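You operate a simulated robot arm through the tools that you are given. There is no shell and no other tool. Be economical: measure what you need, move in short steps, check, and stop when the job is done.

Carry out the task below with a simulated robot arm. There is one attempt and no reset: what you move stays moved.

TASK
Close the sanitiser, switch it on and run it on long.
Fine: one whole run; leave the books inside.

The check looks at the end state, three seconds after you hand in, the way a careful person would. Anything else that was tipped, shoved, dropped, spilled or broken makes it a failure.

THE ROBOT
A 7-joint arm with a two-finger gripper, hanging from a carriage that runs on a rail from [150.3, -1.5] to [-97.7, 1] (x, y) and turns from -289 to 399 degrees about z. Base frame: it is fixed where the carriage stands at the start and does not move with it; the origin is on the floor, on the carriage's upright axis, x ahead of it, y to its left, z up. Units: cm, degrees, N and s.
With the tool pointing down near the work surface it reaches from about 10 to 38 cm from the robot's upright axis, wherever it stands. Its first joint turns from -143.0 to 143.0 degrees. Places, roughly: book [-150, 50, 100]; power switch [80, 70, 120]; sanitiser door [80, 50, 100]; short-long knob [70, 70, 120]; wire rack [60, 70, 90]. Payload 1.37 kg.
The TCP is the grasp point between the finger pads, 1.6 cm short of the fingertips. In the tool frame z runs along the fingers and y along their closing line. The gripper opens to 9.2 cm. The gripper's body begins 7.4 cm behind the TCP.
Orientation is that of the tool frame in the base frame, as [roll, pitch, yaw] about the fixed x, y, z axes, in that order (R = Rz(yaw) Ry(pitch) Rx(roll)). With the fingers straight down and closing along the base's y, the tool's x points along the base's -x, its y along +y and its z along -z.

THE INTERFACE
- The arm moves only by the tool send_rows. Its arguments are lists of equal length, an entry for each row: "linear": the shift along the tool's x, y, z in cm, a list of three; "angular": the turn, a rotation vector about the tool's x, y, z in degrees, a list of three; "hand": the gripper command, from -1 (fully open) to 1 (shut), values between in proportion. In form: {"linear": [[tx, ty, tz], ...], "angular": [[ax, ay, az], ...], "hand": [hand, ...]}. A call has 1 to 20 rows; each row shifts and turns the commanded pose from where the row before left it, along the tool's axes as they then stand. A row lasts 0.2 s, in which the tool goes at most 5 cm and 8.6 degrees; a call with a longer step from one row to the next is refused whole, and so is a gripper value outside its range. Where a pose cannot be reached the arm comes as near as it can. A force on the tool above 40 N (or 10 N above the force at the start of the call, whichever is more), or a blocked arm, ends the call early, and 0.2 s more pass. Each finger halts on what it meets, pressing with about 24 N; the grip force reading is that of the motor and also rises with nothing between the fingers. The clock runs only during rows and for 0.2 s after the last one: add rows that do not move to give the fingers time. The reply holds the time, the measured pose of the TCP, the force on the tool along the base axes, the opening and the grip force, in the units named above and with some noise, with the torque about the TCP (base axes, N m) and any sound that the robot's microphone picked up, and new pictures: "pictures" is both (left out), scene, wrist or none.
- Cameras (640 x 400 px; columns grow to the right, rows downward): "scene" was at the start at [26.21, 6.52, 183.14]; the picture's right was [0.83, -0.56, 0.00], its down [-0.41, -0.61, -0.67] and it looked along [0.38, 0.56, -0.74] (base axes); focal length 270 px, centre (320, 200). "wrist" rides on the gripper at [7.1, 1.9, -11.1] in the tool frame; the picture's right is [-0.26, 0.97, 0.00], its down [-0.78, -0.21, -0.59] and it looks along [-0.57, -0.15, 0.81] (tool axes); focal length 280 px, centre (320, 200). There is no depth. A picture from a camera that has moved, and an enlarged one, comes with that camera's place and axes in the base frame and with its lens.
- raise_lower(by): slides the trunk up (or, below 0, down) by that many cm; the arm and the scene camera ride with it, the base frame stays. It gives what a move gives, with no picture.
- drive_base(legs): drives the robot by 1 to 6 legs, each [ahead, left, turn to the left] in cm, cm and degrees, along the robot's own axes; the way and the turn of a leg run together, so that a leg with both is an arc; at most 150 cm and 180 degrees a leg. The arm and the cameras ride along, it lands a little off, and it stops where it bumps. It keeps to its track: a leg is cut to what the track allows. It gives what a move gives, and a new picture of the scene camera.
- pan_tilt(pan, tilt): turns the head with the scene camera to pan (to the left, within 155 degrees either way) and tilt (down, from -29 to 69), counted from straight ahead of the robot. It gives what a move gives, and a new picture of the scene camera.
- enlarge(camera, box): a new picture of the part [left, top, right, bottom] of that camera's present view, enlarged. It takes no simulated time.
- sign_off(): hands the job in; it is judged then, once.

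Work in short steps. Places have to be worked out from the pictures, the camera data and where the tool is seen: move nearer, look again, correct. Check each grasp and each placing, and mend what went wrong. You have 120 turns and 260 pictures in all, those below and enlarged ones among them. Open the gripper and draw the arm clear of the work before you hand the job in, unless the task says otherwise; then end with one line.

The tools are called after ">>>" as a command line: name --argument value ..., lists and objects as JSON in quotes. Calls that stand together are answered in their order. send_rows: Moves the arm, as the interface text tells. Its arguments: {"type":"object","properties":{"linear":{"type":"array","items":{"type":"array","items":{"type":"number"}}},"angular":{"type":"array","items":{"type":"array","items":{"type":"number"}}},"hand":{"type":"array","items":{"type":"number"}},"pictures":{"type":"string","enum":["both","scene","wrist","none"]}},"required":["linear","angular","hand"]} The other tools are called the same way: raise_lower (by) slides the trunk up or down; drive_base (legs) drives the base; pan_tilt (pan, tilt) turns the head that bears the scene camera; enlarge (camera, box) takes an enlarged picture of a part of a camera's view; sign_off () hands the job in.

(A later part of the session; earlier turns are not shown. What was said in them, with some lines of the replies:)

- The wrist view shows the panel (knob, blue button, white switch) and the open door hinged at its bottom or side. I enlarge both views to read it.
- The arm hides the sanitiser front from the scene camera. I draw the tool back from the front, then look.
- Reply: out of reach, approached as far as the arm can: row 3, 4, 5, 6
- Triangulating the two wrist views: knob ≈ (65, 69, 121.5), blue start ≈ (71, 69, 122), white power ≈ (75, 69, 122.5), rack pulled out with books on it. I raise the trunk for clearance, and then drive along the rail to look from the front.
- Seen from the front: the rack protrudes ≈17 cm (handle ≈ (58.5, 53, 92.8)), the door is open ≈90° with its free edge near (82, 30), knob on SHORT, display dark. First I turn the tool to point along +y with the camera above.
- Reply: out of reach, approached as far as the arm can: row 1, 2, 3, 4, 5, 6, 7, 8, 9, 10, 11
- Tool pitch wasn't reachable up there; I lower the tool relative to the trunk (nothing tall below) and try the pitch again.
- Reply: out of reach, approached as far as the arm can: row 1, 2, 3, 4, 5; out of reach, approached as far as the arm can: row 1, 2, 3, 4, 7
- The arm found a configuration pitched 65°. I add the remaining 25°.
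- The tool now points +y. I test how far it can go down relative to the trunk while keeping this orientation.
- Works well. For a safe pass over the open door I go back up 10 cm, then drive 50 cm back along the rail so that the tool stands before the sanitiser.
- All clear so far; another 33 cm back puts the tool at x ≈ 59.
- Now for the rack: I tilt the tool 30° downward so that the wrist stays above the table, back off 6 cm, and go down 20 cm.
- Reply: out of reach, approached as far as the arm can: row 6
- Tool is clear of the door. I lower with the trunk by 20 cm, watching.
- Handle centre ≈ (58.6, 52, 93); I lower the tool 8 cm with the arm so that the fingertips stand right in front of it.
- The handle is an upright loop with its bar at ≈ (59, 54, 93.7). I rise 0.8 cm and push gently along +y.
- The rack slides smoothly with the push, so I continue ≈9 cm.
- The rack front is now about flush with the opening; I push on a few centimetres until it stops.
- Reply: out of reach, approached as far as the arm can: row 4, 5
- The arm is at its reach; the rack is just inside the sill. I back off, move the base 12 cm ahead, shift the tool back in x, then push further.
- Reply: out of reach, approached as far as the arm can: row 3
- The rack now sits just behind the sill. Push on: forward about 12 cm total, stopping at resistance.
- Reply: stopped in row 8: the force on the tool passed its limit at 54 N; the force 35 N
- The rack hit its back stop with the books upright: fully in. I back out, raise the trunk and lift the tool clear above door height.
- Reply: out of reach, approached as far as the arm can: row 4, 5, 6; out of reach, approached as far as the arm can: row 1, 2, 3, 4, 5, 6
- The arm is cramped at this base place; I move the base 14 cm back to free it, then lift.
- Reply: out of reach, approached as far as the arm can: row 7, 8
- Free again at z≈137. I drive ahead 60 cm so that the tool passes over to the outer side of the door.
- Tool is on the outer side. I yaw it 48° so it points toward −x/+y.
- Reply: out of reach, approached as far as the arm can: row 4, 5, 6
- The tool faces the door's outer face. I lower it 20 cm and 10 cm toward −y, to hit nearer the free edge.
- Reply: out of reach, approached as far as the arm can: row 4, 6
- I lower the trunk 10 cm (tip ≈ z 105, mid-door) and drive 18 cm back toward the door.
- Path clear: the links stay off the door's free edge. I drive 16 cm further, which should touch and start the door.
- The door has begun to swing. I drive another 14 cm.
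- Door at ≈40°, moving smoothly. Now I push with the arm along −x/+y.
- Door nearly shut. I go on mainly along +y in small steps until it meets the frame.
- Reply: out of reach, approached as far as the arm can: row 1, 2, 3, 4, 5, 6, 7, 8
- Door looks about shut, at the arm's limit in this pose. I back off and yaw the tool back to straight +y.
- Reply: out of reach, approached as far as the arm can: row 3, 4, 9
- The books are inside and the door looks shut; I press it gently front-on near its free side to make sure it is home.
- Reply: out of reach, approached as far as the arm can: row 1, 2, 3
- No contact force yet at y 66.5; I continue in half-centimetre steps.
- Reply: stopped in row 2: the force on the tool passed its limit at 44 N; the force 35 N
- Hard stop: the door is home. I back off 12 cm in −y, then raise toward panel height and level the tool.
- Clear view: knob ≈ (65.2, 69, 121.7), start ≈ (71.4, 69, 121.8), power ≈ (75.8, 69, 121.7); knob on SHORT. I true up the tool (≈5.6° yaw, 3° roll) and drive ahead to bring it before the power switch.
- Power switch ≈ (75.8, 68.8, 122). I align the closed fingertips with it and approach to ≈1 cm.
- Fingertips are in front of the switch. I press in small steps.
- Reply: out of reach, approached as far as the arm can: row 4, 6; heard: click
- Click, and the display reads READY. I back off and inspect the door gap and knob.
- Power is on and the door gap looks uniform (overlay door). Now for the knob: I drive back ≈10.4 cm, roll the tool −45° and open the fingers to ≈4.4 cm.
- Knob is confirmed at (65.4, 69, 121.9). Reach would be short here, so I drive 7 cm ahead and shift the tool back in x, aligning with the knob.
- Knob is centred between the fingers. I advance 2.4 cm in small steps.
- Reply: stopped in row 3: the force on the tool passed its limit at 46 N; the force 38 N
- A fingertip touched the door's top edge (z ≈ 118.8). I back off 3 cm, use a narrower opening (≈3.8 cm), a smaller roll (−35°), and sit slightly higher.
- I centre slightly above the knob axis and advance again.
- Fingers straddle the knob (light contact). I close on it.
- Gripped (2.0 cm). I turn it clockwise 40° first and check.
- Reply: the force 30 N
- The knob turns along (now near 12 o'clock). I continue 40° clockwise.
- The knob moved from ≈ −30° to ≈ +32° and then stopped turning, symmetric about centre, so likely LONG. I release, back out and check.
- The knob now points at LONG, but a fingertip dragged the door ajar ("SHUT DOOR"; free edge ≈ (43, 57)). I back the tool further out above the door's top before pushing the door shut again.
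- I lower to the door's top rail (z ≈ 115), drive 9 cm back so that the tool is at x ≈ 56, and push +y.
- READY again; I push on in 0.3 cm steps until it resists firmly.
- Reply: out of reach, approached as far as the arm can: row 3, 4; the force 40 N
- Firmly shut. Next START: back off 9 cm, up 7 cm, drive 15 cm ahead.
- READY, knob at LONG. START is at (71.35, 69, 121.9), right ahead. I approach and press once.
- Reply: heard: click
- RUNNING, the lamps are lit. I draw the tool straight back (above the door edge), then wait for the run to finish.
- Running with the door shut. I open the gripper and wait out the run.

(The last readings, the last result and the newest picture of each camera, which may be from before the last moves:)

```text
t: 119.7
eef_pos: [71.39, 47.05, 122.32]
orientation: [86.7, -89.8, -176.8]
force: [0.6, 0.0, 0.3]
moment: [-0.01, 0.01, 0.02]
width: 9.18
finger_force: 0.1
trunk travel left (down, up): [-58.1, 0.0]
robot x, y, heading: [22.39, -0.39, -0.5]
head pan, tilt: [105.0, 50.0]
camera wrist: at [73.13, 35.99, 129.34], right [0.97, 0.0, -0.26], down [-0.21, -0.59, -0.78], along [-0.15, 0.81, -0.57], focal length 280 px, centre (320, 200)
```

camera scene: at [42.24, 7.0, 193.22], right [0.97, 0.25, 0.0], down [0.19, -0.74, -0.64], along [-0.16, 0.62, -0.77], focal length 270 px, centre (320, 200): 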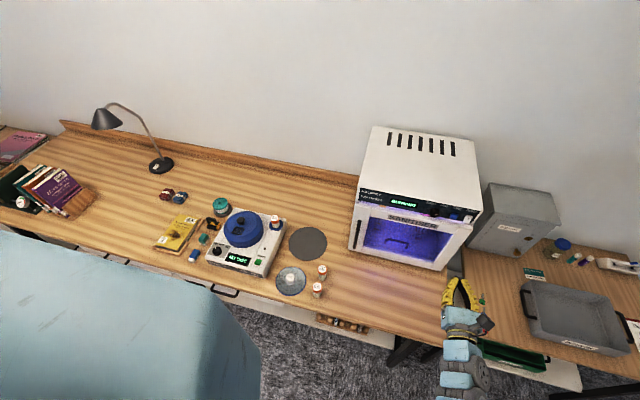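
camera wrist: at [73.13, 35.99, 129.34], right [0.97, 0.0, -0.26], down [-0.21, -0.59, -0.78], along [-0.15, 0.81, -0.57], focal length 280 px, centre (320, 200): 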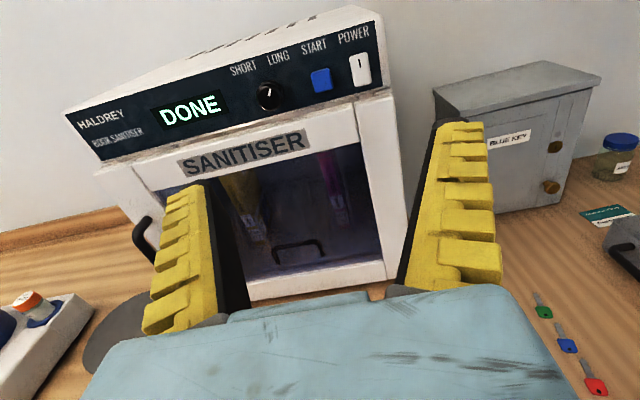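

DONE is shown. I check the knob setting once more, and the scene for anything disturbed.

>>> enlarge --camera "wrist" --box '[210, 30, 380, 130]'

>>> enlarge --camera "scene" --box '[140, 100, 640, 400]'

```text
3.76 times, centred on (295, 80) of wrist
camera zoom: at [73.13, 35.99, 129.34], right [0.97, 0.0, -0.26], down [-0.21, -0.59, -0.78], along [-0.15, 0.81, -0.57], focal length 1056 px, centre (414, 652)
```

zoom: 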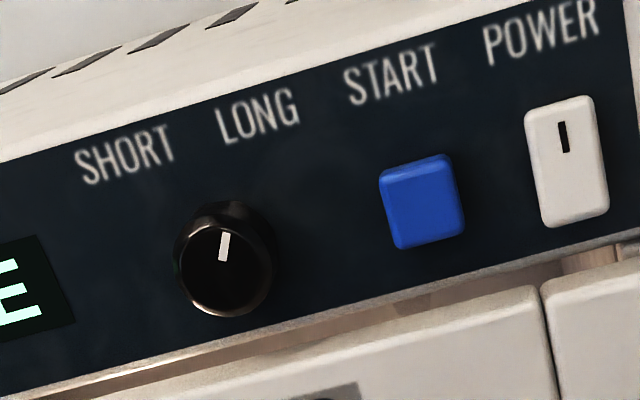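

```text
1.28 times, centred on (390, 250) of scene
camera zoom: at [42.2, 7.07, 193.21], right [0.97, 0.25, 0.0], down [0.19, -0.74, -0.64], along [-0.16, 0.62, -0.77], focal length 346 px, centre (230, 136)
```

zoom: 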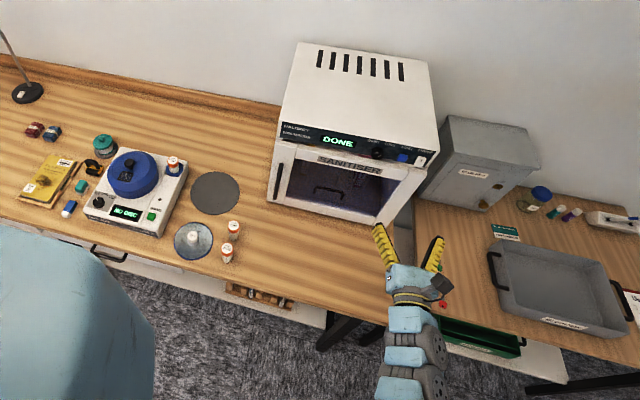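

The pointer aims right at LONG, the display reads DONE, the door is shut with the books inside, and the arm is clear, so I hand in.

>>> sign_off

```text
The job is handed in.
```

The sanitiser is shut and switched on. It ran one whole cycle with the knob on LONG and now reads DONE. Both books are still inside, and I saw nothing knocked over or disturbed. Before pressing start I had to push the door shut a second time, because a fingertip caught it while I was turning the knob.
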